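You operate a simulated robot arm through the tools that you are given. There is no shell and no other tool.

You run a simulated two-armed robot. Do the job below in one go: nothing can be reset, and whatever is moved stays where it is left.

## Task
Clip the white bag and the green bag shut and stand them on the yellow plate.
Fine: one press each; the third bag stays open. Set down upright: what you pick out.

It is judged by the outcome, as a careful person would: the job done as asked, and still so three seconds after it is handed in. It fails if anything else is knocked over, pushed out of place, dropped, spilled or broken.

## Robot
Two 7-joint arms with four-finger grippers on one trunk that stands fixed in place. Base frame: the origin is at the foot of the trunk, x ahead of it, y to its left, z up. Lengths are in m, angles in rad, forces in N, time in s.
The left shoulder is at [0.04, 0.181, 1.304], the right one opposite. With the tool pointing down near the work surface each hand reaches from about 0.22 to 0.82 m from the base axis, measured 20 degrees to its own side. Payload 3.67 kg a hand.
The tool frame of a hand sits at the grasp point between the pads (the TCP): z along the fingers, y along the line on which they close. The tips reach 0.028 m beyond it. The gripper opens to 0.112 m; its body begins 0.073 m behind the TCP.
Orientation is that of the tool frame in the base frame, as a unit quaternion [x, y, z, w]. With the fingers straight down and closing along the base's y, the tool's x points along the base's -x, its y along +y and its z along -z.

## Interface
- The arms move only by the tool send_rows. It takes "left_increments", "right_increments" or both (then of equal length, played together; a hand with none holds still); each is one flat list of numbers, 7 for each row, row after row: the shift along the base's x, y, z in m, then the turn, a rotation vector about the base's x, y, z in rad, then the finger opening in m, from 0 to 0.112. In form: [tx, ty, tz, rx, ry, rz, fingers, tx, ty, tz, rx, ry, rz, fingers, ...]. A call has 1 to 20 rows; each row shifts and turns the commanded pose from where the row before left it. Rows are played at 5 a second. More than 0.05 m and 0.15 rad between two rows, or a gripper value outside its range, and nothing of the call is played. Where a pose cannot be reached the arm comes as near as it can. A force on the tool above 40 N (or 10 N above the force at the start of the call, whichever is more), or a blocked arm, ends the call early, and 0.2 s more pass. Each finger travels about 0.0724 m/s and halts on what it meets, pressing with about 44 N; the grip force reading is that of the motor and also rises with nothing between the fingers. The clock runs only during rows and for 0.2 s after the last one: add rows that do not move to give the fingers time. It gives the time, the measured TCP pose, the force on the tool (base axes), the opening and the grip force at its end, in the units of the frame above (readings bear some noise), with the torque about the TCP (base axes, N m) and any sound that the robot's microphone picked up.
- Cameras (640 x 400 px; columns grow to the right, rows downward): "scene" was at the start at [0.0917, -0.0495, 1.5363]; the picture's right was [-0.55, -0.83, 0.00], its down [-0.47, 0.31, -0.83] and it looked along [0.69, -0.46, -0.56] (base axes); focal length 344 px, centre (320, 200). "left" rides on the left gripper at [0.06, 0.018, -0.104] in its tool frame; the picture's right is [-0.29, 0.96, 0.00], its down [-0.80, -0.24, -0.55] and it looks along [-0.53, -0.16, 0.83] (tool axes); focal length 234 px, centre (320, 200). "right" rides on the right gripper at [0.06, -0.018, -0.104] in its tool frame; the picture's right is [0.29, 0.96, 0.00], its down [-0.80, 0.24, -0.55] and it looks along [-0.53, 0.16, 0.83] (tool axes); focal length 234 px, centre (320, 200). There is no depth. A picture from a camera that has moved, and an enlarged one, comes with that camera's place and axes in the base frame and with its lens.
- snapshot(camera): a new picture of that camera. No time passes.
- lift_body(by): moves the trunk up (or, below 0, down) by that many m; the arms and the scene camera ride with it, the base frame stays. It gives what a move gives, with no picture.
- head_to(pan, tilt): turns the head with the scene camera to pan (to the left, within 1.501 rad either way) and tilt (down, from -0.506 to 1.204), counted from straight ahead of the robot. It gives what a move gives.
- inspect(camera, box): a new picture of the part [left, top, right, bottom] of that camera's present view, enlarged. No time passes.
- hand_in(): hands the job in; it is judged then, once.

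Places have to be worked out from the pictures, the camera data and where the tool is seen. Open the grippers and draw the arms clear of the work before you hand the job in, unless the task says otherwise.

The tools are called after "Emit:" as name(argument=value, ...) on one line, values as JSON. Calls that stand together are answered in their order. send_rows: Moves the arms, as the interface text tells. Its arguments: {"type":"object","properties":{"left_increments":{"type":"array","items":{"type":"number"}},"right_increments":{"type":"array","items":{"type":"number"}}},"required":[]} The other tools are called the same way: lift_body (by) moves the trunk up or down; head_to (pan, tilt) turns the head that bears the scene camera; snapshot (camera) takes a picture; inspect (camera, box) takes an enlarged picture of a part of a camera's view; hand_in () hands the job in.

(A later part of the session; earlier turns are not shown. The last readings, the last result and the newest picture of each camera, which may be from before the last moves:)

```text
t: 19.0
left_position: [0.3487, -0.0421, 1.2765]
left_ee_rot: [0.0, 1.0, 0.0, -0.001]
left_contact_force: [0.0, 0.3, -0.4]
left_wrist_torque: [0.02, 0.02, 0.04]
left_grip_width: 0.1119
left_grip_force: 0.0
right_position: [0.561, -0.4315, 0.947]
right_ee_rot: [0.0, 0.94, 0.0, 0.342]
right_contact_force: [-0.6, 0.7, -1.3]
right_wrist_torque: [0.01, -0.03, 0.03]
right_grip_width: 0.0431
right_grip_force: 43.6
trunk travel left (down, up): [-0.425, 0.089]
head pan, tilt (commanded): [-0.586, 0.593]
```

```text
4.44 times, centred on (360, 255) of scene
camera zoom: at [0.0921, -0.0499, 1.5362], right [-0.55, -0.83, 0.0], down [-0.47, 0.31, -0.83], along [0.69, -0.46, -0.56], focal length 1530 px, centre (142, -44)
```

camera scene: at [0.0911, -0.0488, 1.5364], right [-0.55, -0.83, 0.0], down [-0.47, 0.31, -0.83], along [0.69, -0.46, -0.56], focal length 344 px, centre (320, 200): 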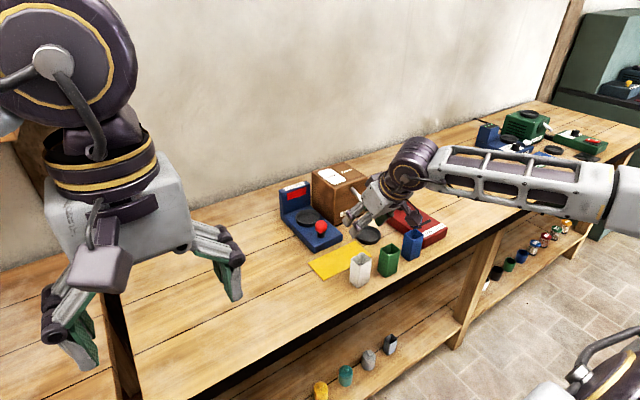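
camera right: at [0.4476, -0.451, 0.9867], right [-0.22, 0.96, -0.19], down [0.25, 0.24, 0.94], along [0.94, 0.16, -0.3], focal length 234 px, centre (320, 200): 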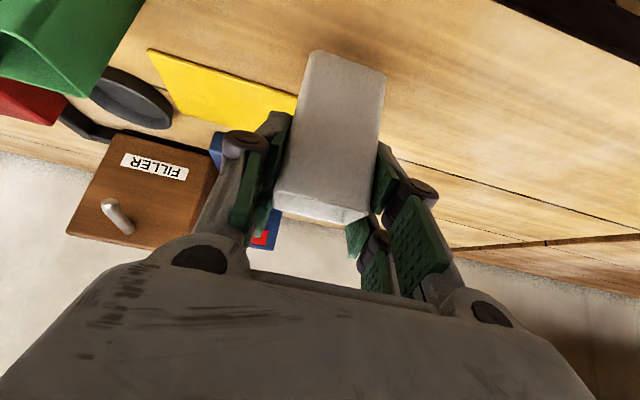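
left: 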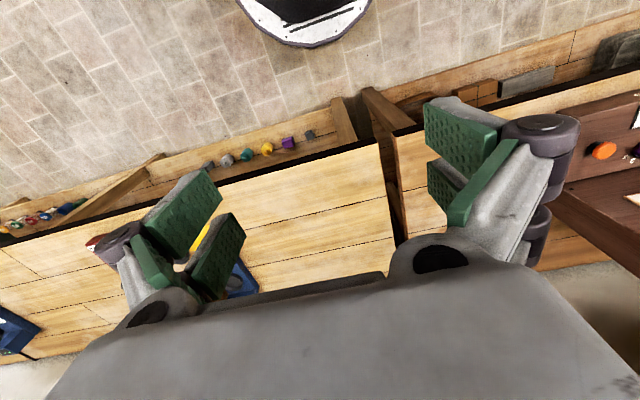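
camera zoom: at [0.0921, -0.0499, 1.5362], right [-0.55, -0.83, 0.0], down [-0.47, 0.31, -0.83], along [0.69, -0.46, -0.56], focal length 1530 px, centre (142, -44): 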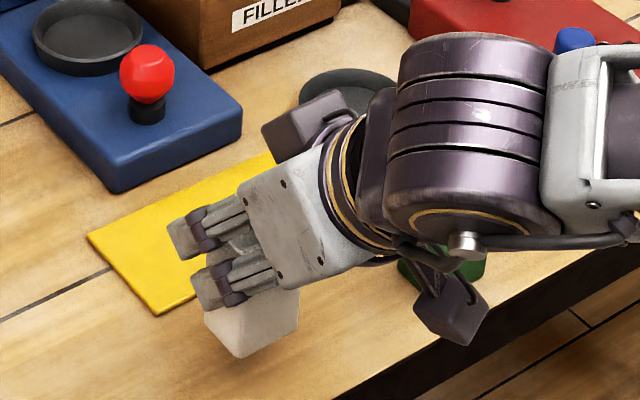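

Re-gripped at 40° and clear of the table. I'll raise it further, then lower the trunk 0.10 m so the shoulder sits at wrist height for maximum reach.

Emit:
send_rows(right_increments=[0, 0, 0.03, 0, 0, 0, 0.03, 0, 0, 0.03, 0, 0, 0, 0.03, 0, 0, 0.03, 0, 0, 0, 0.03, 0, 0, 0.03, 0, 0, 0, 0.03, 0, 0, 0.03, 0, 0, 0, 0.03, 0, 0, 0, 0, 0, 0, 0.03])

Emit:
lift_body(by=-0.1)

Emit:
snapshot(camera="scene")

```text
t: 20.4
left_position: [0.3493, -0.0434, 1.2758]
left_ee_rot: [0.0, 1.0, 0.0, 0.0]
left_contact_force: [0.9, 0.4, 0.0]
left_wrist_torque: [-0.01, 0.0, -0.04]
left_grip_width: 0.1121
left_grip_force: 0.1
right_position: [0.5613, -0.4297, 1.0962]
right_ee_rot: [0.0, 0.94, 0.001, 0.342]
right_contact_force: [0.3, 0.0, -1.1]
right_wrist_torque: [-0.01, -0.03, 0.02]
right_grip_width: 0.0428
right_grip_force: 43.6
trunk travel left (down, up): [-0.425, 0.089]
head pan, tilt (commanded): [-0.586, 0.593]
```

```text
t: 21.7
left_position: [0.3487, -0.0442, 1.1757]
left_ee_rot: [0.0, 1.0, 0.001, -0.001]
left_contact_force: [-0.5, -0.1, 0.2]
left_wrist_torque: [0.0, 0.02, 0.04]
left_grip_width: 0.1122
left_grip_force: 0.1
right_position: [0.5623, -0.4286, 0.9967]
right_ee_rot: [0.0, 0.94, 0.0, 0.342]
right_contact_force: [-0.5, 0.5, -0.6]
right_wrist_torque: [0.0, 0.01, -0.02]
right_grip_width: 0.0431
right_grip_force: 44.4
trunk travel left (down, up): [-0.325, 0.189]
head pan, tilt (commanded): [-0.586, 0.593]
```

```text
taken
camera scene: at [0.0915, -0.0495, 1.4357], right [-0.55, -0.83, 0.0], down [-0.47, 0.31, -0.83], along [0.69, -0.46, -0.56], focal length 344 px, centre (320, 200)
```

scene: 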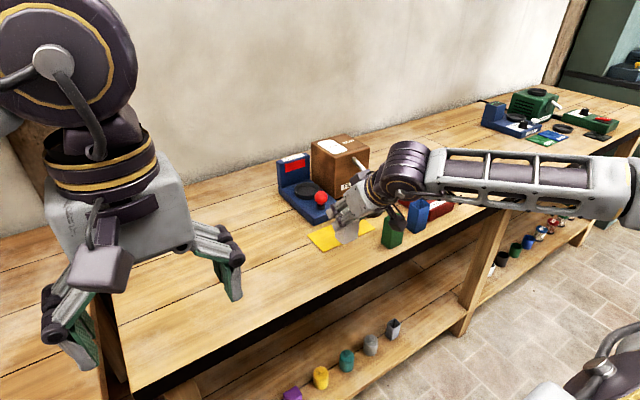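

With the new camera height I get another vantage of the dish. I'll zoom in for another triangulation before moving in.

Emit:
inspect(camera="scene", box=[290, 170, 330, 195])

Emit:
inspect(camera="scene", box=[265, 145, 345, 225])

```text
16.00 times, centred on (310, 182) of scene
camera zoom: at [0.0915, -0.0495, 1.4357], right [-0.55, -0.83, 0.0], down [-0.47, 0.31, -0.83], along [0.69, -0.46, -0.56], focal length 5507 px, centre (480, 480)
```

zoom: 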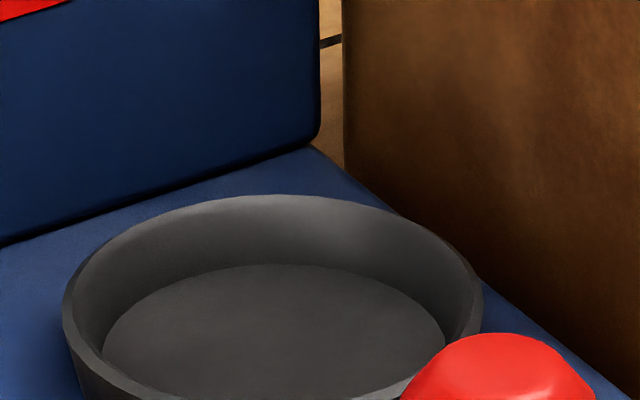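

```text
5.00 times, centred on (305, 185) of scene
camera zoom: at [0.0915, -0.0495, 1.4357], right [-0.55, -0.83, 0.0], down [-0.47, 0.31, -0.83], along [0.69, -0.46, -0.56], focal length 1721 px, centre (395, 275)
```

zoom: 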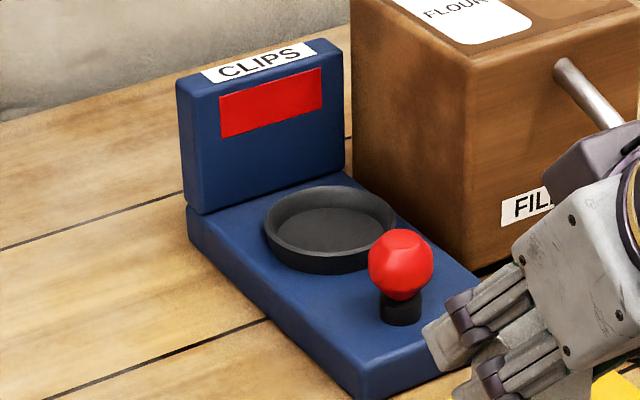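

Both scene views give the dish centre at (0.830,-0.4935) with the rim at z≈0.893. I'll carry the bag over at TCP z≈1.03, about 3 cm above the knob, turning the yaw by −0.2 for reach.

Emit:
send_rows(right_increments=[0, 0, 0.033, 0, 0, 0, 0.03, 0.02, -0.005, 0, 0, 0, -0.02, 0.03, 0.0336, -0.0079, 0, 0, 0, -0.025, 0.03, 0.0336, -0.0079, 0, 0, 0, -0.025, 0.03, 0.0336, -0.0079, 0, 0, 0, -0.025, 0.03, 0.0336, -0.0079, 0, 0, 0, -0.025, 0.03, 0.0336, -0.0079, 0, 0, 0, -0.025, 0.03, 0.0336, -0.0079, 0, 0, 0, -0.025, 0.03, 0.0274, -0.0076, 0, 0, 0, -0.03, 0.03, 0, 0, 0, 0, 0, 0, 0.03])

Emit:
snapshot(camera="right")

Emit:
inspect(camera="scene", box=[250, 110, 410, 230])

```text
t: 23.9
left_position: [0.3479, -0.0443, 1.1754]
left_ee_rot: [0.0, 1.0, 0.0, 0.0]
left_contact_force: [-0.5, -0.7, 0.6]
left_wrist_torque: [-0.01, -0.02, 0.0]
left_grip_width: 0.1121
left_grip_force: 0.1
right_position: [0.8111, -0.4902, 1.0276]
right_ee_rot: [0.094, 0.935, -0.034, 0.341]
right_contact_force: [0.1, -1.0, -1.7]
right_wrist_torque: [0.02, -0.01, 0.0]
right_grip_width: 0.0432
right_grip_force: 43.6
trunk travel left (down, up): [-0.325, 0.189]
head pan, tilt (commanded): [-0.586, 0.593]
```

```text
taken
camera right: at [0.6954, -0.4864, 1.0676], right [-0.03, 0.98, -0.19], down [0.3, 0.18, 0.94], along [0.95, -0.03, -0.3], focal length 234 px, centre (320, 200)
```

right: 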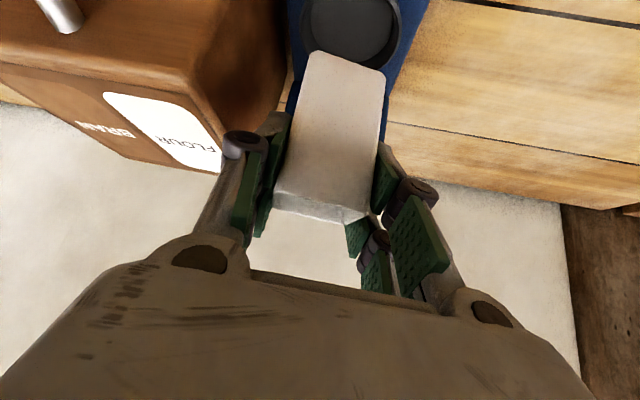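

```text
3.33 times, centred on (330, 170) of scene
camera zoom: at [0.0912, -0.05, 1.4358], right [-0.55, -0.83, 0.0], down [-0.47, 0.31, -0.83], along [0.69, -0.46, -0.56], focal length 1147 px, centre (287, 300)
```

zoom: 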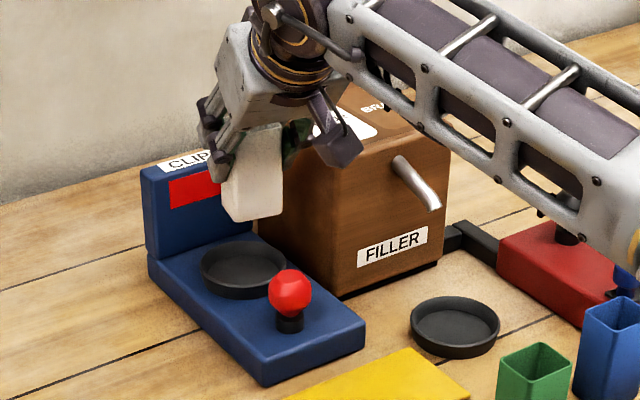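

Reached (0.811,-0.490) with no reach warning; I still need +19 mm in x and −3 mm in y. I'll finish that and begin lowering part of the way.

Emit:
send_rows(right_increments=[0.01, -0.0015, 0, 0, 0, 0, 0.03, 0.009, -0.0015, 0, 0, 0, 0, 0.03, 0, 0, -0.02, 0, 0, 0, 0.03, 0, 0, -0.02, 0, 0, 0, 0.03, 0, 0, 0, 0, 0, 0, 0.03])

Emit:
snapshot(camera="right")

Emit:
inspect(camera="scene", box=[260, 130, 360, 220])

```text
t: 25.1
left_position: [0.3486, -0.0435, 1.1754]
left_ee_rot: [0.0, 1.0, 0.0, 0.0]
left_contact_force: [0.2, 0.0, -0.2]
left_wrist_torque: [0.03, 0.02, -0.01]
left_grip_width: 0.1124
left_grip_force: 0.1
right_position: [0.8282, -0.4924, 0.9898]
right_ee_rot: [0.093, 0.935, -0.034, 0.342]
right_contact_force: [0.0, 0.4, -0.7]
right_wrist_torque: [0.01, -0.01, -0.02]
right_grip_width: 0.043
right_grip_force: 43.9
trunk travel left (down, up): [-0.325, 0.189]
head pan, tilt (commanded): [-0.586, 0.593]
```

```text
taken
camera right: at [0.7132, -0.4887, 1.0296], right [-0.03, 0.98, -0.19], down [0.3, 0.18, 0.94], along [0.95, -0.03, -0.3], focal length 234 px, centre (320, 200)
```

right: 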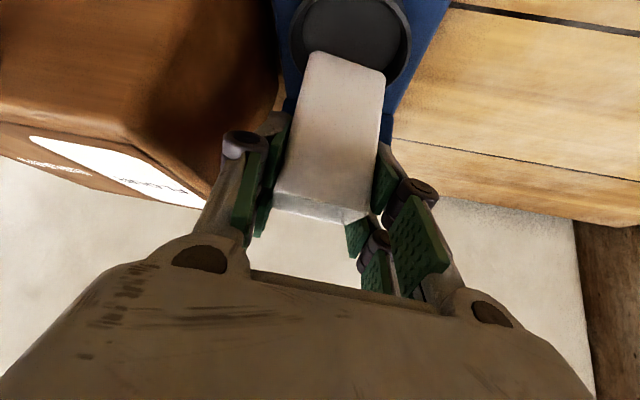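

```text
4.44 times, centred on (310, 175) of scene
camera zoom: at [0.0917, -0.0494, 1.4358], right [-0.55, -0.83, 0.0], down [-0.47, 0.31, -0.83], along [0.69, -0.46, -0.56], focal length 1530 px, centre (364, 311)
```

zoom: 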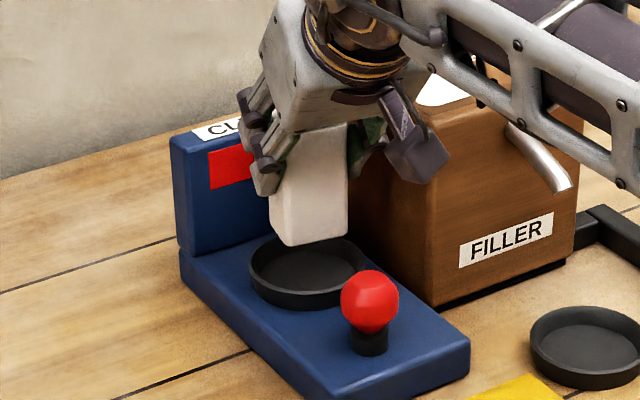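

Projection checks show the bag bottom centred over the dish within about 2 mm. I'll lower to just above the dish floor, then in fine steps.

Emit:
send_rows(right_increments=[0.001, -0.001, -0.015, 0, 0, 0, 0.03, 0, 0, -0.01, 0, 0, 0, 0.03, 0, 0, -0.007, 0, 0, 0, 0.03, 0, 0, 0, 0, 0, 0, 0.03])

Emit:
inspect(camera="scene", box=[270, 140, 350, 220])

Emit:
snapshot(camera="right")

```text
t: 26.1
left_position: [0.3488, -0.0438, 1.1751]
left_ee_rot: [0.0, 1.0, 0.0, 0.0]
left_contact_force: [1.0, -0.2, 0.5]
left_wrist_torque: [0.01, 0.03, -0.01]
left_grip_width: 0.1119
left_grip_force: 0.0
right_position: [0.8304, -0.4919, 0.958]
right_ee_rot: [0.094, 0.935, -0.033, 0.341]
right_contact_force: [0.4, -0.7, -1.8]
right_wrist_torque: [0.02, 0.01, 0.01]
right_grip_width: 0.0431
right_grip_force: 44.3
trunk travel left (down, up): [-0.325, 0.189]
head pan, tilt (commanded): [-0.586, 0.593]
```

```text
5.00 times, centred on (310, 180) of scene
camera zoom: at [0.0919, -0.0496, 1.4357], right [-0.55, -0.83, 0.0], down [-0.47, 0.31, -0.83], along [0.69, -0.46, -0.56], focal length 1721 px, centre (370, 300)
```

zoom: 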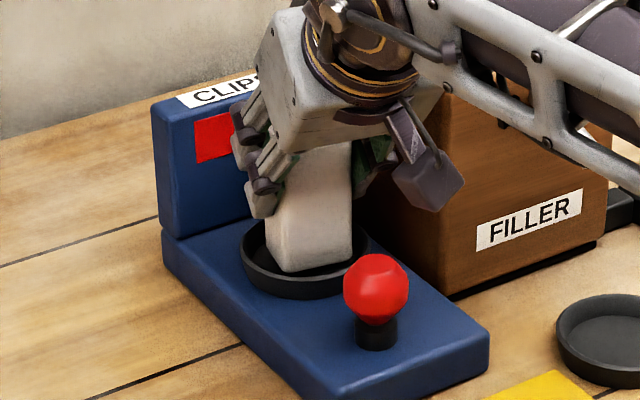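

```text
taken
camera right: at [0.7147, -0.4901, 0.9972], right [-0.03, 0.98, -0.19], down [0.3, 0.18, 0.94], along [0.95, -0.03, -0.3], focal length 234 px, centre (320, 200)
```

right: 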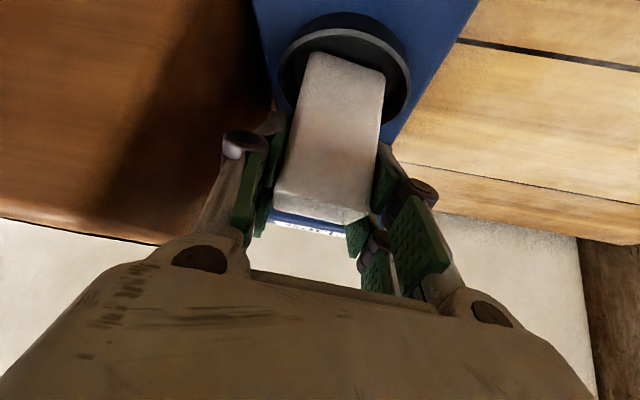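

The bag is inside the dish rim laterally, just above the floor. I'll lower in small steps watching for contact.

Emit:
send_rows(right_increments=[0, 0, -0.004, 0, 0, 0, 0.03, 0, 0, -0.002, 0, 0, 0, 0.03, 0, 0, 0, 0, 0, 0, 0.03])

```text
t: 26.9
left_position: [0.3474, -0.0424, 1.1758]
left_ee_rot: [0.0, 1.0, 0.0, -0.001]
left_contact_force: [-0.3, 0.1, -0.6]
left_wrist_torque: [-0.01, 0.03, 0.05]
left_grip_width: 0.1119
left_grip_force: 0.0
right_position: [0.8293, -0.4939, 0.9511]
right_ee_rot: [0.093, 0.935, -0.034, 0.341]
right_contact_force: [0.4, -0.9, 0.9]
right_wrist_torque: [-0.03, -0.02, -0.01]
right_grip_width: 0.0432
right_grip_force: 43.9
trunk travel left (down, up): [-0.325, 0.189]
head pan, tilt (commanded): [-0.586, 0.593]
```

Emit:
send_rows(right_increments=[0, 0, -0.002, 0, 0, 0, 0.03, 0, 0, -0.001, 0, 0, 0, 0.03, 0, 0, 0, 0, 0, 0, 0.03])

Emit:
inspect(camera="scene", box=[280, 150, 340, 210])

```text
t: 27.7
left_position: [0.347, -0.042, 1.1765]
left_ee_rot: [0.0, 1.0, 0.0, 0.001]
left_contact_force: [0.1, -0.5, 0.0]
left_wrist_torque: [0.03, 0.02, 0.02]
left_grip_width: 0.1122
left_grip_force: 0.0
right_position: [0.8296, -0.4937, 0.9524]
right_ee_rot: [0.094, 0.934, -0.034, 0.343]
right_contact_force: [-2.1, -2.1, 13.1]
right_wrist_torque: [-0.13, 0.38, 0.02]
right_grip_width: 0.0428
right_grip_force: 43.8
trunk travel left (down, up): [-0.325, 0.189]
head pan, tilt (commanded): [-0.586, 0.593]
```

```text
6.67 times, centred on (310, 180) of scene
camera zoom: at [0.0896, -0.0488, 1.436], right [-0.55, -0.83, 0.0], down [-0.46, 0.31, -0.83], along [0.69, -0.46, -0.56], focal length 2294 px, centre (387, 333)
```

zoom: 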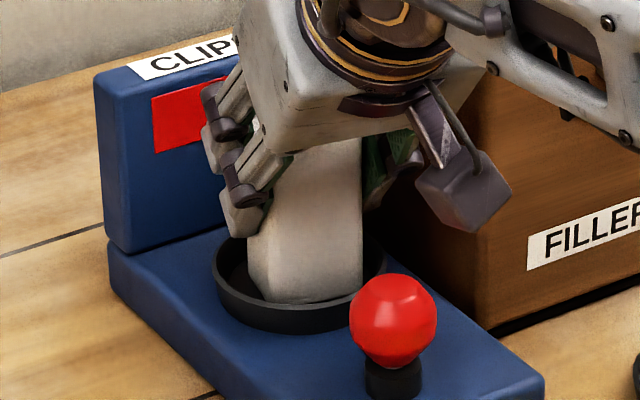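

Contact at 13 N: the bag bottom is on the dish floor (bottom ≈0.883, as expected). I'll relieve the load by 1 mm and open the fingers slightly to release.

Emit:
send_rows(right_increments=[0, 0, 0.001, 0, 0, 0, 0.03, 0, 0, 0, 0, 0, 0, 0.042, 0, 0, 0, 0, 0, 0, 0.048, 0, 0, 0, 0, 0, 0, 0.054, 0, 0, 0, 0, 0, 0, 0.06, 0, 0, 0, 0, 0, 0, 0.06])

Emit:
inspect(camera="scene", box=[280, 150, 340, 210])

Emit:
snapshot(camera="right")

```text
t: 29.1
left_position: [0.3493, -0.0434, 1.1757]
left_ee_rot: [0.001, 1.0, 0.0, 0.0]
left_contact_force: [-0.7, -0.3, 0.1]
left_wrist_torque: [0.01, 0.02, -0.01]
left_grip_width: 0.112
left_grip_force: 0.1
right_position: [0.8315, -0.4927, 0.9492]
right_ee_rot: [0.094, 0.935, -0.034, 0.341]
right_contact_force: [0.8, 0.2, -0.3]
right_wrist_torque: [0.01, 0.01, 0.03]
right_grip_width: 0.0603
right_grip_force: 0.1
trunk travel left (down, up): [-0.325, 0.189]
head pan, tilt (commanded): [-0.586, 0.593]
```

```text
6.67 times, centred on (310, 180) of scene
camera zoom: at [0.0915, -0.0494, 1.4358], right [-0.55, -0.83, 0.0], down [-0.47, 0.31, -0.83], along [0.69, -0.46, -0.56], focal length 2294 px, centre (387, 333)
```

zoom: 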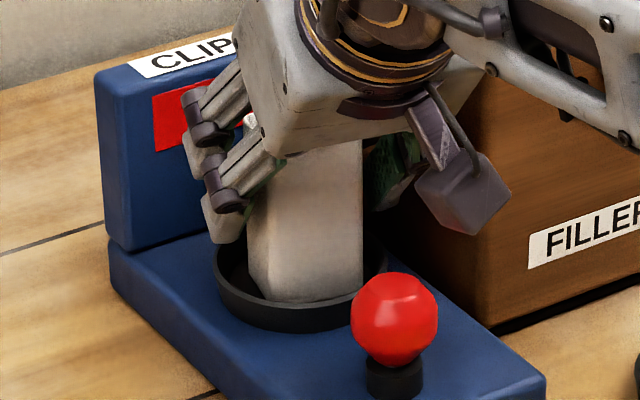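

```text
taken
camera right: at [0.7149, -0.4899, 0.989], right [-0.03, 0.98, -0.19], down [0.3, 0.19, 0.94], along [0.95, -0.03, -0.3], focal length 234 px, centre (320, 200)
```

right: 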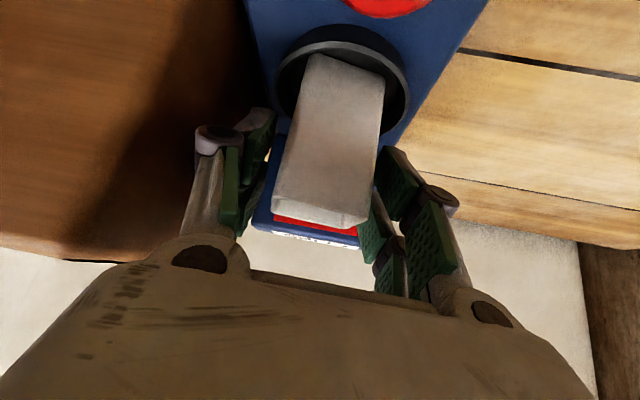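

The white bag stands free and upright in the dish. I'll raise the hand straight up clear of it.

Emit:
send_rows(right_increments=[0, 0, 0.015, 0, 0, 0, 0.06, 0, 0, 0.025, 0, 0, 0, 0.06, 0, 0, 0.03, 0, 0, 0, 0.06, 0, 0, 0.03, 0, 0, 0, 0.06, 0, 0, 0, 0, 0, 0, 0.06])

Emit:
inspect(camera="scene", box=[260, 130, 360, 220])

Emit:
snapshot(camera="right")

```text
t: 30.3
left_position: [0.349, -0.0429, 1.1752]
left_ee_rot: [0.0, 1.0, -0.001, 0.0]
left_contact_force: [-0.8, -0.5, 0.6]
left_wrist_torque: [0.02, 0.02, -0.02]
left_grip_width: 0.1119
left_grip_force: 0.1
right_position: [0.8306, -0.4915, 1.0494]
right_ee_rot: [0.093, 0.935, -0.034, 0.34]
right_contact_force: [0.2, 0.0, 1.0]
right_wrist_torque: [0.01, -0.02, -0.01]
right_grip_width: 0.06
right_grip_force: 0.0
trunk travel left (down, up): [-0.325, 0.189]
head pan, tilt (commanded): [-0.586, 0.593]
```

```text
4.44 times, centred on (310, 175) of scene
camera zoom: at [0.0921, -0.0499, 1.4357], right [-0.55, -0.83, 0.0], down [-0.47, 0.31, -0.83], along [0.69, -0.46, -0.56], focal length 1530 px, centre (364, 311)
```

zoom: 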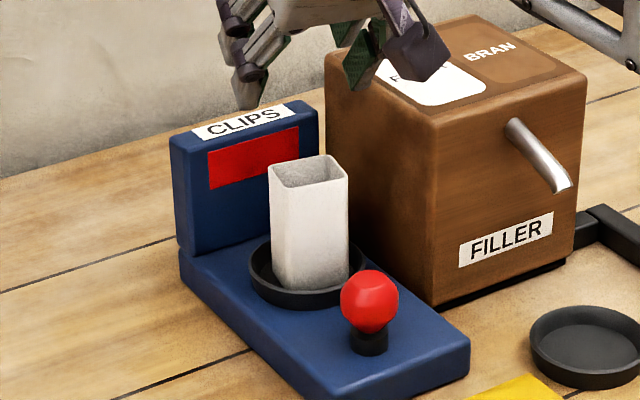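

```text
taken
camera right: at [0.7151, -0.4886, 1.0899], right [-0.03, 0.98, -0.19], down [0.3, 0.18, 0.94], along [0.95, -0.03, -0.3], focal length 234 px, centre (320, 200)
```

right: 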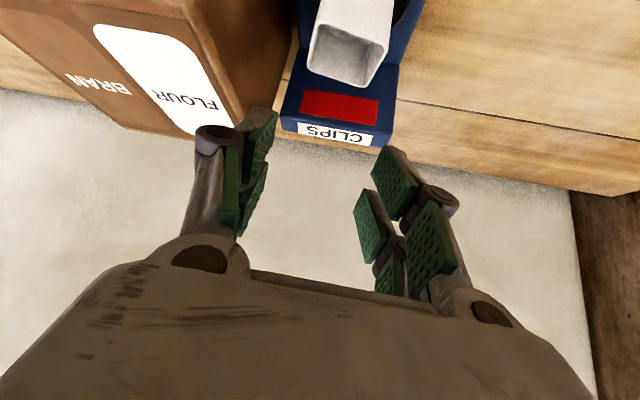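

White bag is upright in the dish. Next I'll line up above the red knob at about (0.745,-0.488), top z≈0.931: ease the tilt to 25°, close the fingers, and stay high while doing it.

Emit:
send_rows(right_increments=[-0.028, 0.0015, 0, 0.0173, 0.0855, 0, 0.04, -0.028, 0.0015, 0, 0.0173, 0.0855, 0, 0.02, -0.0276, 0.0015, 0, 0.0173, 0.0855, 0, 0.0, 0, 0, 0, 0, 0, 0, 0.0, 0, 0, 0, 0, 0, 0, 0.0])

Emit:
snapshot(camera="right")

Emit:
inspect(camera="scene", box=[270, 120, 370, 210])

```text
t: 31.5
left_position: [0.3502, -0.0428, 1.1773]
left_ee_rot: [0.0, 1.0, 0.0, -0.001]
left_contact_force: [-0.3, 0.6, 1.5]
left_wrist_torque: [-0.01, 0.04, -0.02]
left_grip_width: 0.112
left_grip_force: 0.0
right_position: [0.7465, -0.4875, 1.0504]
right_ee_rot: [0.097, 0.971, -0.021, 0.216]
right_contact_force: [0.3, 0.1, -0.1]
right_wrist_torque: [0.01, 0.0, 0.02]
right_grip_width: 0.0
right_grip_force: 35.2
trunk travel left (down, up): [-0.325, 0.189]
head pan, tilt (commanded): [-0.586, 0.593]
```

```text
taken
camera right: at [0.645, -0.4877, 1.1176], right [-0.07, 0.99, -0.12], down [0.53, 0.14, 0.84], along [0.85, -0.01, -0.53], focal length 234 px, centre (320, 200)
```

right: 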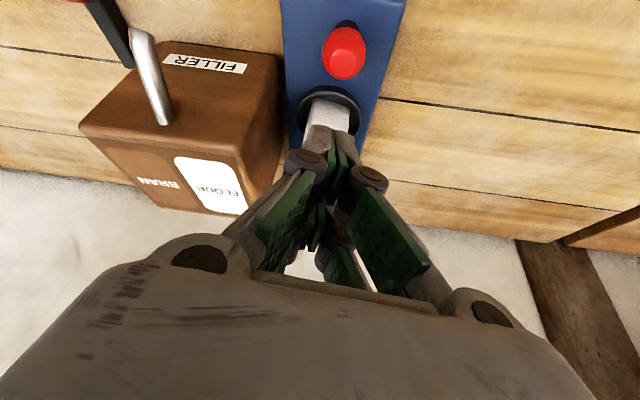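

```text
4.44 times, centred on (320, 165) of scene
camera zoom: at [0.0918, -0.0496, 1.4357], right [-0.55, -0.83, 0.0], down [-0.47, 0.31, -0.83], along [0.69, -0.46, -0.56], focal length 1530 px, centre (320, 356)
```

zoom: 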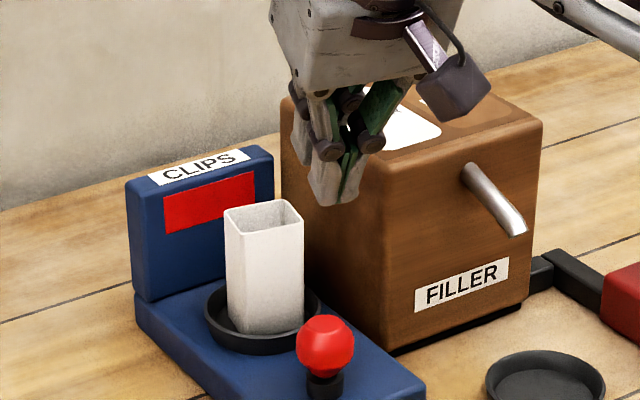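

Closed fingertips are directly above the knob (fingertip ≈(0.744,-0.487), knob ≈(0.743,-0.487)). I'll descend to about 1.5 cm above it.

Emit:
send_rows(right_increments=[0, 0, -0.025, 0, 0, 0, 0.0, 0, 0, -0.025, 0, 0, 0, 0.0, 0, 0, -0.02, 0, 0, 0, 0.0, 0, 0, 0, 0, 0, 0, 0.0])

Emit:
inspect(camera="scene", box=[280, 140, 360, 220])

Emit:
snapshot(camera="right")

```text
t: 32.5
left_position: [0.348, -0.0431, 1.1761]
left_ee_rot: [0.0, 1.0, 0.001, 0.0]
left_contact_force: [-1.2, -0.6, 0.1]
left_wrist_torque: [0.03, -0.02, -0.01]
left_grip_width: 0.1119
left_grip_force: 0.0
right_position: [0.7475, -0.4877, 0.9804]
right_ee_rot: [0.097, 0.971, -0.022, 0.217]
right_contact_force: [0.6, 0.5, 0.5]
right_wrist_torque: [-0.02, 0.0, 0.0]
right_grip_width: 0.0
right_grip_force: 35.5
trunk travel left (down, up): [-0.325, 0.189]
head pan, tilt (commanded): [-0.586, 0.593]
```

```text
5.00 times, centred on (320, 180) of scene
camera zoom: at [0.0917, -0.0495, 1.4358], right [-0.55, -0.83, 0.0], down [-0.47, 0.31, -0.83], along [0.69, -0.46, -0.56], focal length 1721 px, centre (320, 300)
```

zoom: 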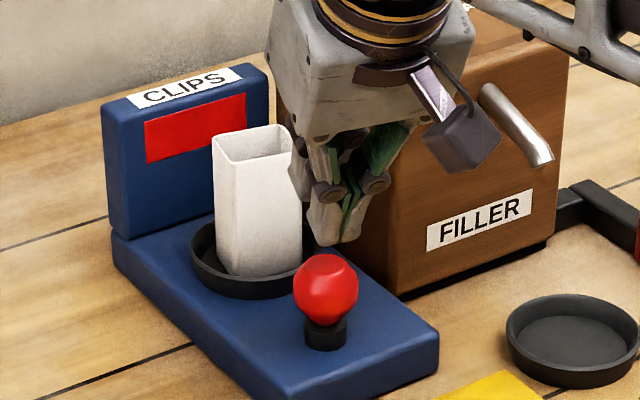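

```text
taken
camera right: at [0.6464, -0.4883, 1.0481], right [-0.07, 0.99, -0.12], down [0.53, 0.14, 0.84], along [0.85, -0.01, -0.53], focal length 234 px, centre (320, 200)
```

right: 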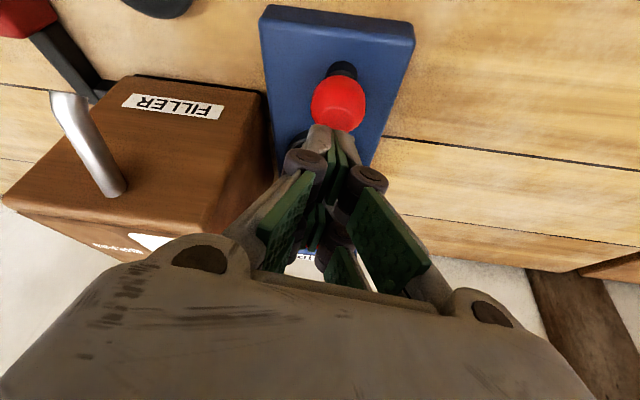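

Tips are about 1.5 cm above the knob, offset by roughly 3 mm. I'll nudge that out and then press down slowly in small steps, reading the force and sound.

Emit:
send_rows(right_increments=[0.002, 0.003, -0.008, 0, 0, 0, 0.0, 0, 0, -0.004, 0, 0, 0, 0.0, 0, 0, -0.003, 0, 0, 0, 0.0, 0, 0, -0.002, 0, 0, 0, 0.0, 0, 0, 0, 0, 0, 0, 0.0])

Emit:
inspect(camera="scene", box=[280, 140, 360, 220])

```text
t: 33.7
left_position: [0.3485, -0.0432, 1.1772]
left_ee_rot: [0.001, 1.0, 0.0, 0.0]
left_contact_force: [-0.9, 0.1, 0.5]
left_wrist_torque: [-0.01, 0.0, 0.0]
left_grip_width: 0.1121
left_grip_force: 0.2
right_position: [0.7474, -0.4856, 0.9631]
right_ee_rot: [0.098, 0.971, -0.022, 0.216]
right_contact_force: [-0.4, -0.9, 0.6]
right_wrist_torque: [0.01, -0.02, -0.01]
right_grip_width: 0.0
right_grip_force: 35.9
trunk travel left (down, up): [-0.325, 0.189]
head pan, tilt (commanded): [-0.586, 0.593]
```

```text
5.00 times, centred on (320, 180) of scene
camera zoom: at [0.0917, -0.0495, 1.4358], right [-0.55, -0.83, 0.0], down [-0.47, 0.31, -0.83], along [0.69, -0.46, -0.56], focal length 1721 px, centre (320, 300)
```

zoom: 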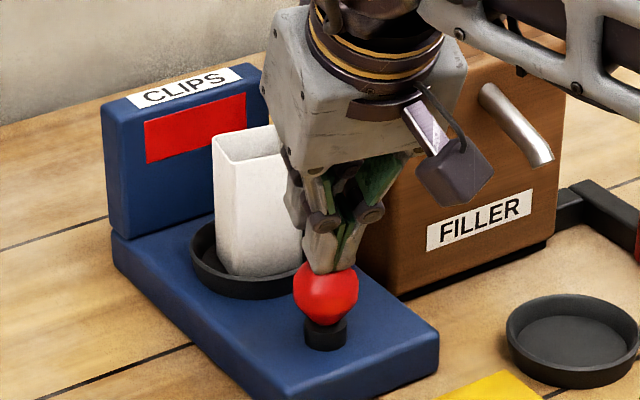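

The fingertips are just above or touching the knob, with no force yet. I'll keep pressing down in 2–3 mm steps.

Emit:
send_rows(right_increments=[0, 0, -0.003, 0, 0, 0, 0.0, 0, 0, -0.002, 0, 0, 0, 0.0, 0, 0, -0.002, 0, 0, 0, 0.0])

Emit:
inspect(camera="scene", box=[280, 140, 360, 220])

```text
t: 34.5
left_position: [0.3479, -0.0438, 1.1765]
left_ee_rot: [0.0, 1.0, 0.0, 0.0]
left_contact_force: [0.5, -0.4, 0.4]
left_wrist_torque: [0.01, 0.0, 0.01]
left_grip_width: 0.1118
left_grip_force: 0.0
right_position: [0.749, -0.4866, 0.9561]
right_ee_rot: [0.097, 0.971, -0.021, 0.216]
right_contact_force: [-0.3, -0.3, 4.0]
right_wrist_torque: [0.03, 0.07, -0.03]
right_grip_width: 0.0063
right_grip_force: 35.3
trunk travel left (down, up): [-0.325, 0.189]
head pan, tilt (commanded): [-0.586, 0.593]
```

```text
5.00 times, centred on (320, 180) of scene
camera zoom: at [0.0911, -0.0493, 1.4358], right [-0.55, -0.83, 0.0], down [-0.47, 0.31, -0.83], along [0.69, -0.46, -0.56], focal length 1721 px, centre (320, 300)
```

zoom: 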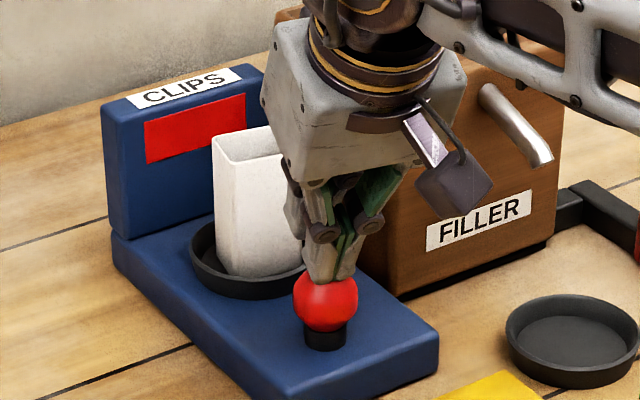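

The knob is moving down (4 N). No click yet, so I'll continue pressing.

Emit:
send_rows(right_increments=[0, 0, -0.002, 0, 0, 0, 0.0, 0, 0, -0.002, 0, 0, 0, 0.0])

Emit:
inspect(camera="scene", box=[280, 140, 360, 220])

```text
t: 35.1
left_position: [0.3479, -0.0419, 1.177]
left_ee_rot: [0.0, 1.0, 0.001, -0.001]
left_contact_force: [0.3, -0.9, -0.1]
left_wrist_torque: [-0.03, 0.01, -0.01]
left_grip_width: 0.1119
left_grip_force: 0.0
right_position: [0.7473, -0.4858, 0.9524]
right_ee_rot: [0.098, 0.971, -0.022, 0.217]
right_contact_force: [-1.5, -1.4, 4.6]
right_wrist_torque: [-0.03, 0.13, 0.01]
right_grip_width: 0.0061
right_grip_force: 35.5
trunk travel left (down, up): [-0.325, 0.189]
head pan, tilt (commanded): [-0.586, 0.593]
heard: click
```

```text
5.00 times, centred on (320, 180) of scene
camera zoom: at [0.0908, -0.0494, 1.4358], right [-0.55, -0.83, 0.0], down [-0.47, 0.31, -0.83], along [0.69, -0.46, -0.56], focal length 1721 px, centre (320, 300)
```

zoom: 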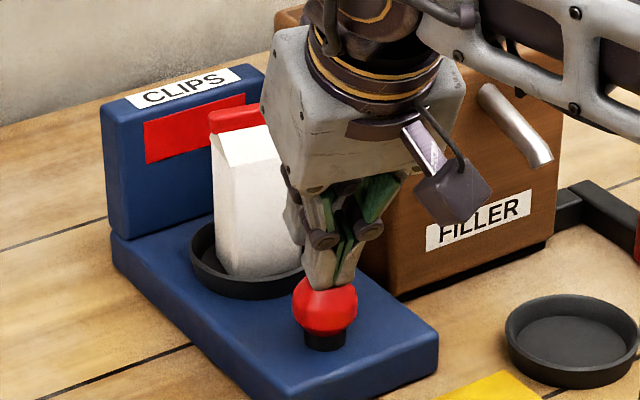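

A click was heard and the white bag is now folded shut with a red clip on top. I'll lift straight off the knob.

Emit:
send_rows(right_increments=[0, 0, 0.01, 0, 0, 0, 0.0, 0, 0, 0.02, 0, 0, 0, 0.0, 0, 0, 0.03, 0, 0, 0, 0.0, 0, 0, 0.03, 0, 0, 0, 0.0, 0, 0, 0.02, 0, 0, 0, 0.0, 0, 0, 0, 0, 0, 0, 0.0])

Emit:
inspect(camera="scene", box=[270, 130, 350, 210])

Emit:
snapshot(camera="right")

```text
t: 36.5
left_position: [0.3496, -0.0432, 1.176]
left_ee_rot: [0.0, 1.0, 0.001, 0.0]
left_contact_force: [-0.1, -0.6, 0.4]
left_wrist_torque: [0.03, 0.0, 0.02]
left_grip_width: 0.112
left_grip_force: 0.0
right_position: [0.7481, -0.486, 1.0631]
right_ee_rot: [0.098, 0.972, -0.022, 0.215]
right_contact_force: [-0.3, 1.0, 0.6]
right_wrist_torque: [-0.02, 0.03, 0.03]
right_grip_width: 0.0
right_grip_force: 35.7
trunk travel left (down, up): [-0.325, 0.189]
head pan, tilt (commanded): [-0.586, 0.593]
```

```text
5.00 times, centred on (310, 170) of scene
camera zoom: at [0.0919, -0.0497, 1.4357], right [-0.55, -0.83, 0.0], down [-0.47, 0.31, -0.83], along [0.69, -0.46, -0.56], focal length 1721 px, centre (370, 350)
```

zoom: 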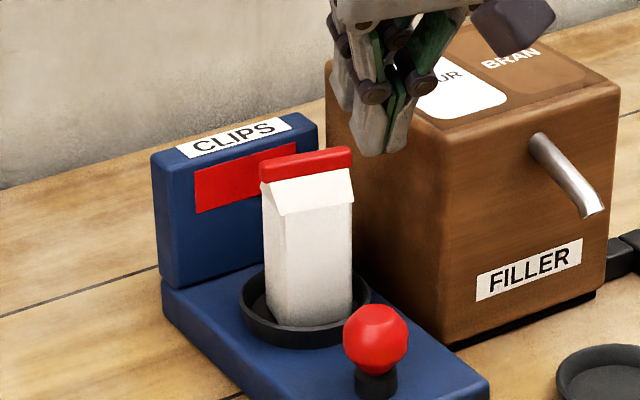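

```text
taken
camera right: at [0.6481, -0.4855, 1.1312], right [-0.07, 0.99, -0.12], down [0.53, 0.14, 0.84], along [0.85, -0.01, -0.53], focal length 234 px, centre (320, 200)
```

right: 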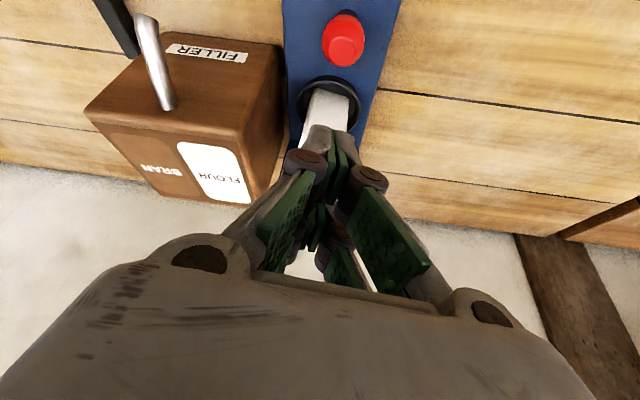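

Closed cleanly. I'll zoom in on the clip's geometry to plan the next grip, since the top is now taller and the clip may be slightly wider than the bag.

Emit:
inspect(camera="scene", box=[285, 152, 325, 202])

```text
8.00 times, centred on (305, 177) of scene
camera zoom: at [0.0919, -0.0497, 1.4357], right [-0.55, -0.83, 0.0], down [-0.47, 0.31, -0.83], along [0.69, -0.46, -0.56], focal length 2753 px, centre (440, 384)
```

zoom: 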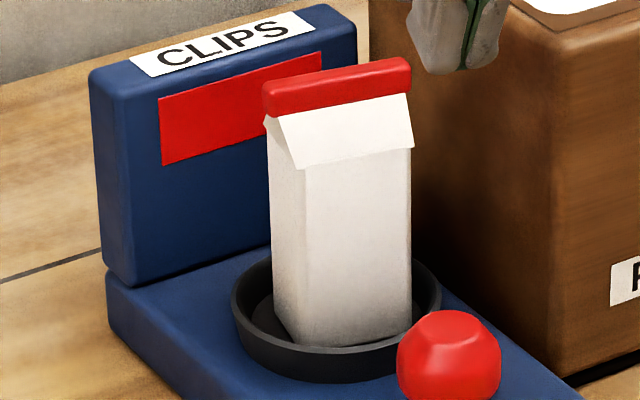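

The clip bar is wider than the body (about ±30 mm) and sits at z≈0.965–0.98, so I must grip the body below it, entering from the front. I'll return to 40° tilt with the fingers at 0.064, hovering in front of and above the bag.

Emit:
send_rows(right_increments=[0.012, 0, 0, -0.0173, -0.0855, 0, 0.03, 0.013, 0, 0, -0.0173, -0.0855, 0, 0.05, 0.0128, 0.0005, 0, -0.0173, -0.0855, 0, 0.064, 0, 0, -0.02, 0, 0, 0, 0.064, 0, 0, 0, 0, 0, 0, 0.064])

Emit:
snapshot(camera="right")

Emit:
inspect(camera="scene", box=[270, 120, 370, 210])

```text
t: 37.7
left_position: [0.3485, -0.0423, 1.176]
left_ee_rot: [0.0, 1.0, 0.0, -0.001]
left_contact_force: [0.9, 0.7, -0.2]
left_wrist_torque: [-0.03, 0.01, 0.0]
left_grip_width: 0.1119
left_grip_force: 0.1
right_position: [0.7855, -0.4847, 1.0439]
right_ee_rot: [0.093, 0.935, -0.033, 0.341]
right_contact_force: [0.3, -0.1, 0.1]
right_wrist_torque: [-0.01, -0.01, 0.01]
right_grip_width: 0.0638
right_grip_force: 0.0
trunk travel left (down, up): [-0.325, 0.189]
head pan, tilt (commanded): [-0.586, 0.593]
```

```text
taken
camera right: at [0.6709, -0.4823, 1.0829], right [-0.03, 0.98, -0.19], down [0.3, 0.19, 0.94], along [0.95, -0.03, -0.29], focal length 234 px, centre (320, 200)
```

right: 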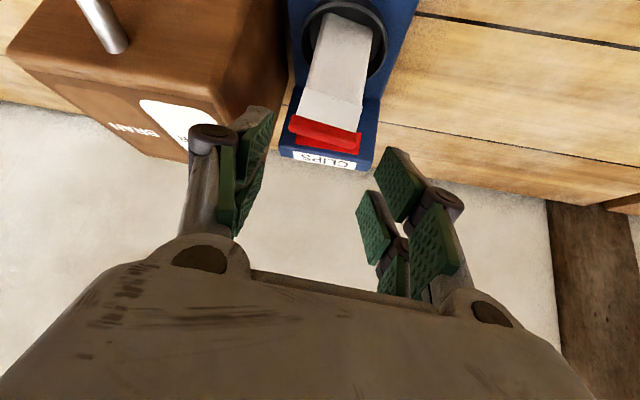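

```text
4.44 times, centred on (320, 165) of scene
camera zoom: at [0.0916, -0.0492, 1.4358], right [-0.55, -0.83, 0.0], down [-0.47, 0.31, -0.83], along [0.69, -0.46, -0.56], focal length 1530 px, centre (320, 356)
```

zoom: 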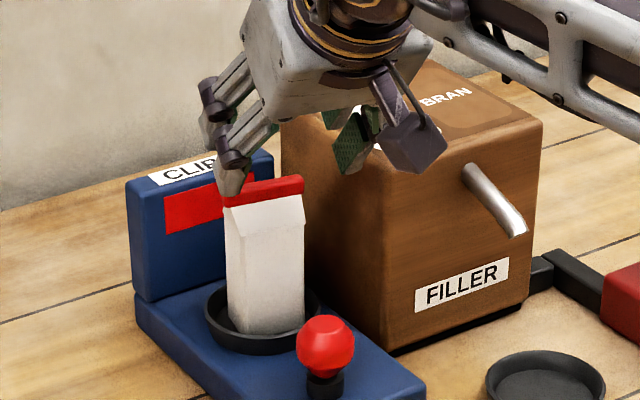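

I'll zoom the wrist camera on the clipped bag to fix its exact centre and heading before descending.

Emit:
inspect(camera="right", box=[270, 0, 410, 180])

```text
2.22 times, centred on (340, 90) of right
camera zoom: at [0.6709, -0.4823, 1.0829], right [-0.03, 0.98, -0.19], down [0.3, 0.19, 0.94], along [0.95, -0.03, -0.29], focal length 520 px, centre (276, 444)
```

zoom: 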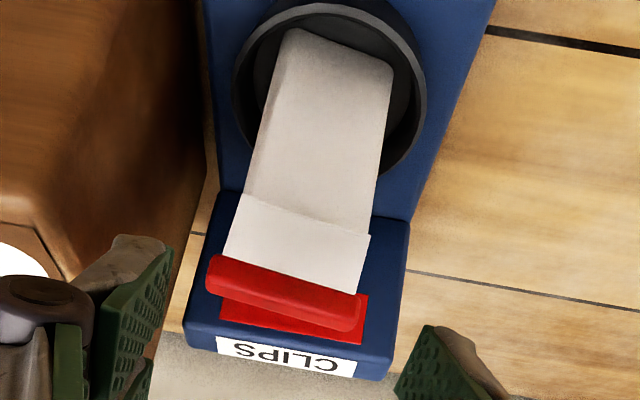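

The bag centre is at (0.832,-0.4945), yaw about −0.19. I'll descend just in front of the clip with the fingers straddling the body, stopping slightly high to check.

Emit:
send_rows(right_increments=[0.002, -0.0008, -0.025, 0, 0, 0, 0.064, 0, 0, -0.03, 0, 0, 0, 0.064, 0, 0, -0.03, 0, 0, 0, 0.064, 0, 0, -0.02, 0, 0, 0, 0.064, 0, 0, 0, 0, 0, 0, 0.064])

Emit:
snapshot(camera="right")

Emit:
inspect(camera="scene", box=[270, 140, 350, 210])

```text
t: 38.9
left_position: [0.3487, -0.0423, 1.1762]
left_ee_rot: [0.0, 1.0, 0.0, 0.001]
left_contact_force: [-0.1, 0.2, -0.2]
left_wrist_torque: [-0.02, 0.0, -0.03]
left_grip_width: 0.1119
left_grip_force: 0.0
right_position: [0.7875, -0.4841, 0.9362]
right_ee_rot: [0.093, 0.935, -0.034, 0.341]
right_contact_force: [0.4, -0.2, 0.8]
right_wrist_torque: [0.03, 0.02, 0.01]
right_grip_width: 0.0638
right_grip_force: 0.0
trunk travel left (down, up): [-0.325, 0.189]
head pan, tilt (commanded): [-0.586, 0.593]
```

```text
taken
camera right: at [0.6721, -0.4826, 0.9765], right [-0.03, 0.98, -0.19], down [0.3, 0.18, 0.94], along [0.95, -0.03, -0.3], focal length 234 px, centre (320, 200)
```

right: 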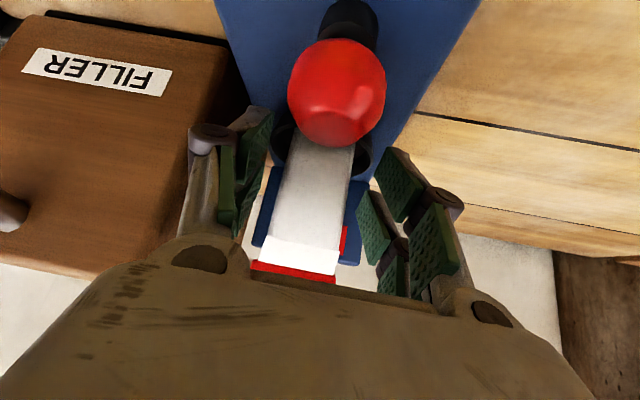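

```text
5.71 times, centred on (310, 175) of scene
camera zoom: at [0.0915, -0.0493, 1.4358], right [-0.55, -0.83, 0.0], down [-0.47, 0.31, -0.83], along [0.69, -0.46, -0.56], focal length 1967 px, centre (377, 343)
```

zoom: 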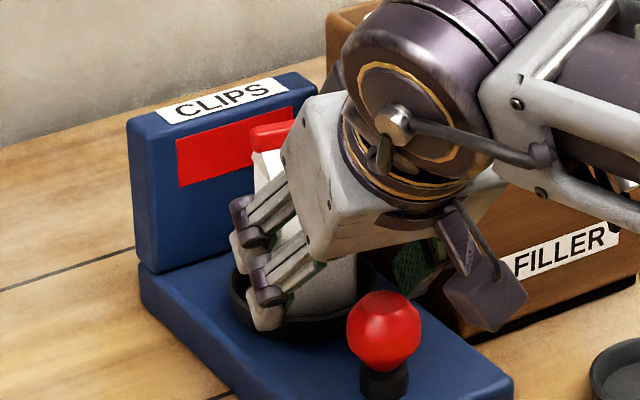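

Aligned: bag is centred between the pads and palm clears the knob. I'll move forward 17 mm, lower 7 mm, then close on the body below the clip.

Emit:
send_rows(right_increments=[0.0085, -0.0017, 0, 0, 0, 0, 0.064, 0.0082, -0.0017, 0, 0, 0, 0, 0.064, 0, 0, -0.004, 0, 0, 0, 0.064, 0, 0, -0.003, 0, 0, 0, 0.064, 0, 0, 0, 0, 0, 0, 0.064])

Emit:
snapshot(camera="right")

Emit:
inspect(camera="scene", box=[270, 140, 350, 210])

```text
t: 40.1
left_position: [0.3479, -0.0432, 1.1763]
left_ee_rot: [-0.001, 1.0, 0.0, 0.0]
left_contact_force: [-0.4, -0.4, 0.4]
left_wrist_torque: [0.01, 0.02, 0.0]
left_grip_width: 0.1121
left_grip_force: 0.0
right_position: [0.8039, -0.4898, 0.9286]
right_ee_rot: [0.093, 0.935, -0.034, 0.341]
right_contact_force: [0.4, 0.2, 0.8]
right_wrist_torque: [0.0, 0.01, 0.01]
right_grip_width: 0.064
right_grip_force: 0.0
trunk travel left (down, up): [-0.325, 0.189]
head pan, tilt (commanded): [-0.586, 0.593]
```

```text
taken
camera right: at [0.6893, -0.4863, 0.969], right [-0.03, 0.98, -0.19], down [0.3, 0.18, 0.94], along [0.95, -0.03, -0.3], focal length 234 px, centre (320, 200)
```

right: 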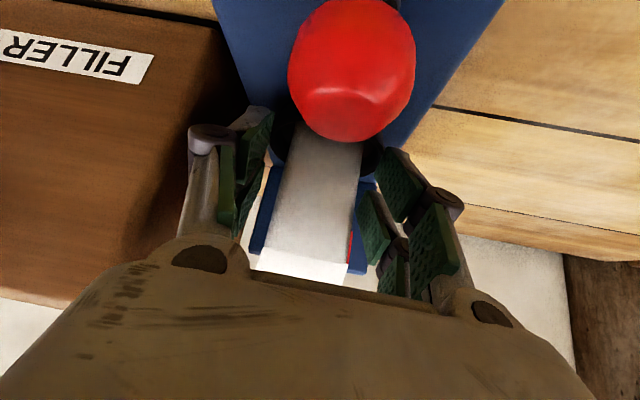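

```text
5.71 times, centred on (310, 175) of scene
camera zoom: at [0.0917, -0.0495, 1.4358], right [-0.55, -0.83, 0.0], down [-0.47, 0.31, -0.83], along [0.69, -0.46, -0.56], focal length 1967 px, centre (377, 343)
```

zoom: 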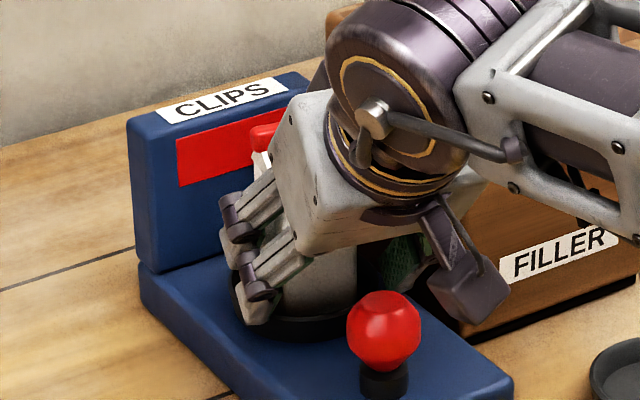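

No contact and pads straddle the body below the clip. Closing now.

Emit:
send_rows(right_increments=[0, 0, 0, 0, 0, 0, 0.056, 0, 0, 0, 0, 0, 0, 0.048, 0, 0, 0, 0, 0, 0, 0.04, 0, 0, 0, 0, 0, 0, 0.032, 0, 0, 0, 0, 0, 0, 0.03, 0, 0, 0, 0, 0, 0, 0.03])

Emit:
snapshot(camera="right")

Emit:
inspect(camera="scene", box=[270, 140, 350, 210])

```text
t: 41.5
left_position: [0.348, -0.0438, 1.1777]
left_ee_rot: [0.0, 1.0, 0.0, 0.0]
left_contact_force: [0.2, 0.2, 0.1]
left_wrist_torque: [0.02, 0.02, 0.01]
left_grip_width: 0.1119
left_grip_force: 0.1
right_position: [0.8043, -0.4892, 0.9322]
right_ee_rot: [0.094, 0.934, -0.035, 0.344]
right_contact_force: [2.7, 1.5, 11.0]
right_wrist_torque: [0.31, -0.15, -0.05]
right_grip_width: 0.0434
right_grip_force: 44.3
trunk travel left (down, up): [-0.325, 0.189]
head pan, tilt (commanded): [-0.586, 0.593]
```

```text
taken
camera right: at [0.689, -0.4865, 0.9716], right [-0.02, 0.98, -0.19], down [0.29, 0.19, 0.94], along [0.96, -0.03, -0.29], focal length 234 px, centre (320, 200)
```

right: 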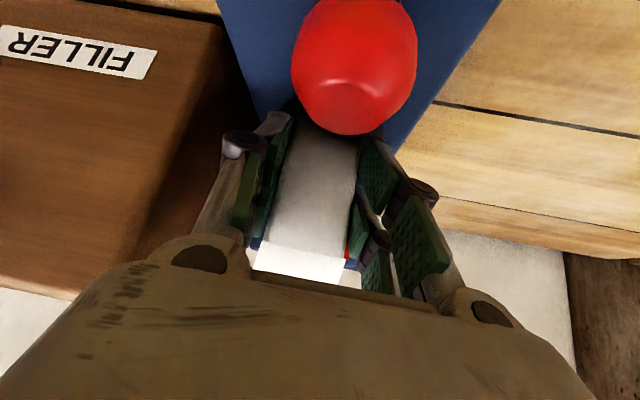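

```text
5.71 times, centred on (310, 175) of scene
camera zoom: at [0.0906, -0.0486, 1.4359], right [-0.55, -0.83, 0.0], down [-0.47, 0.31, -0.83], along [0.69, -0.46, -0.56], focal length 1967 px, centre (377, 343)
```

zoom: 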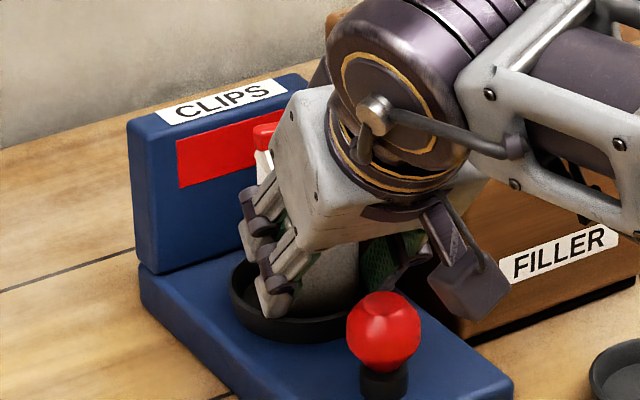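

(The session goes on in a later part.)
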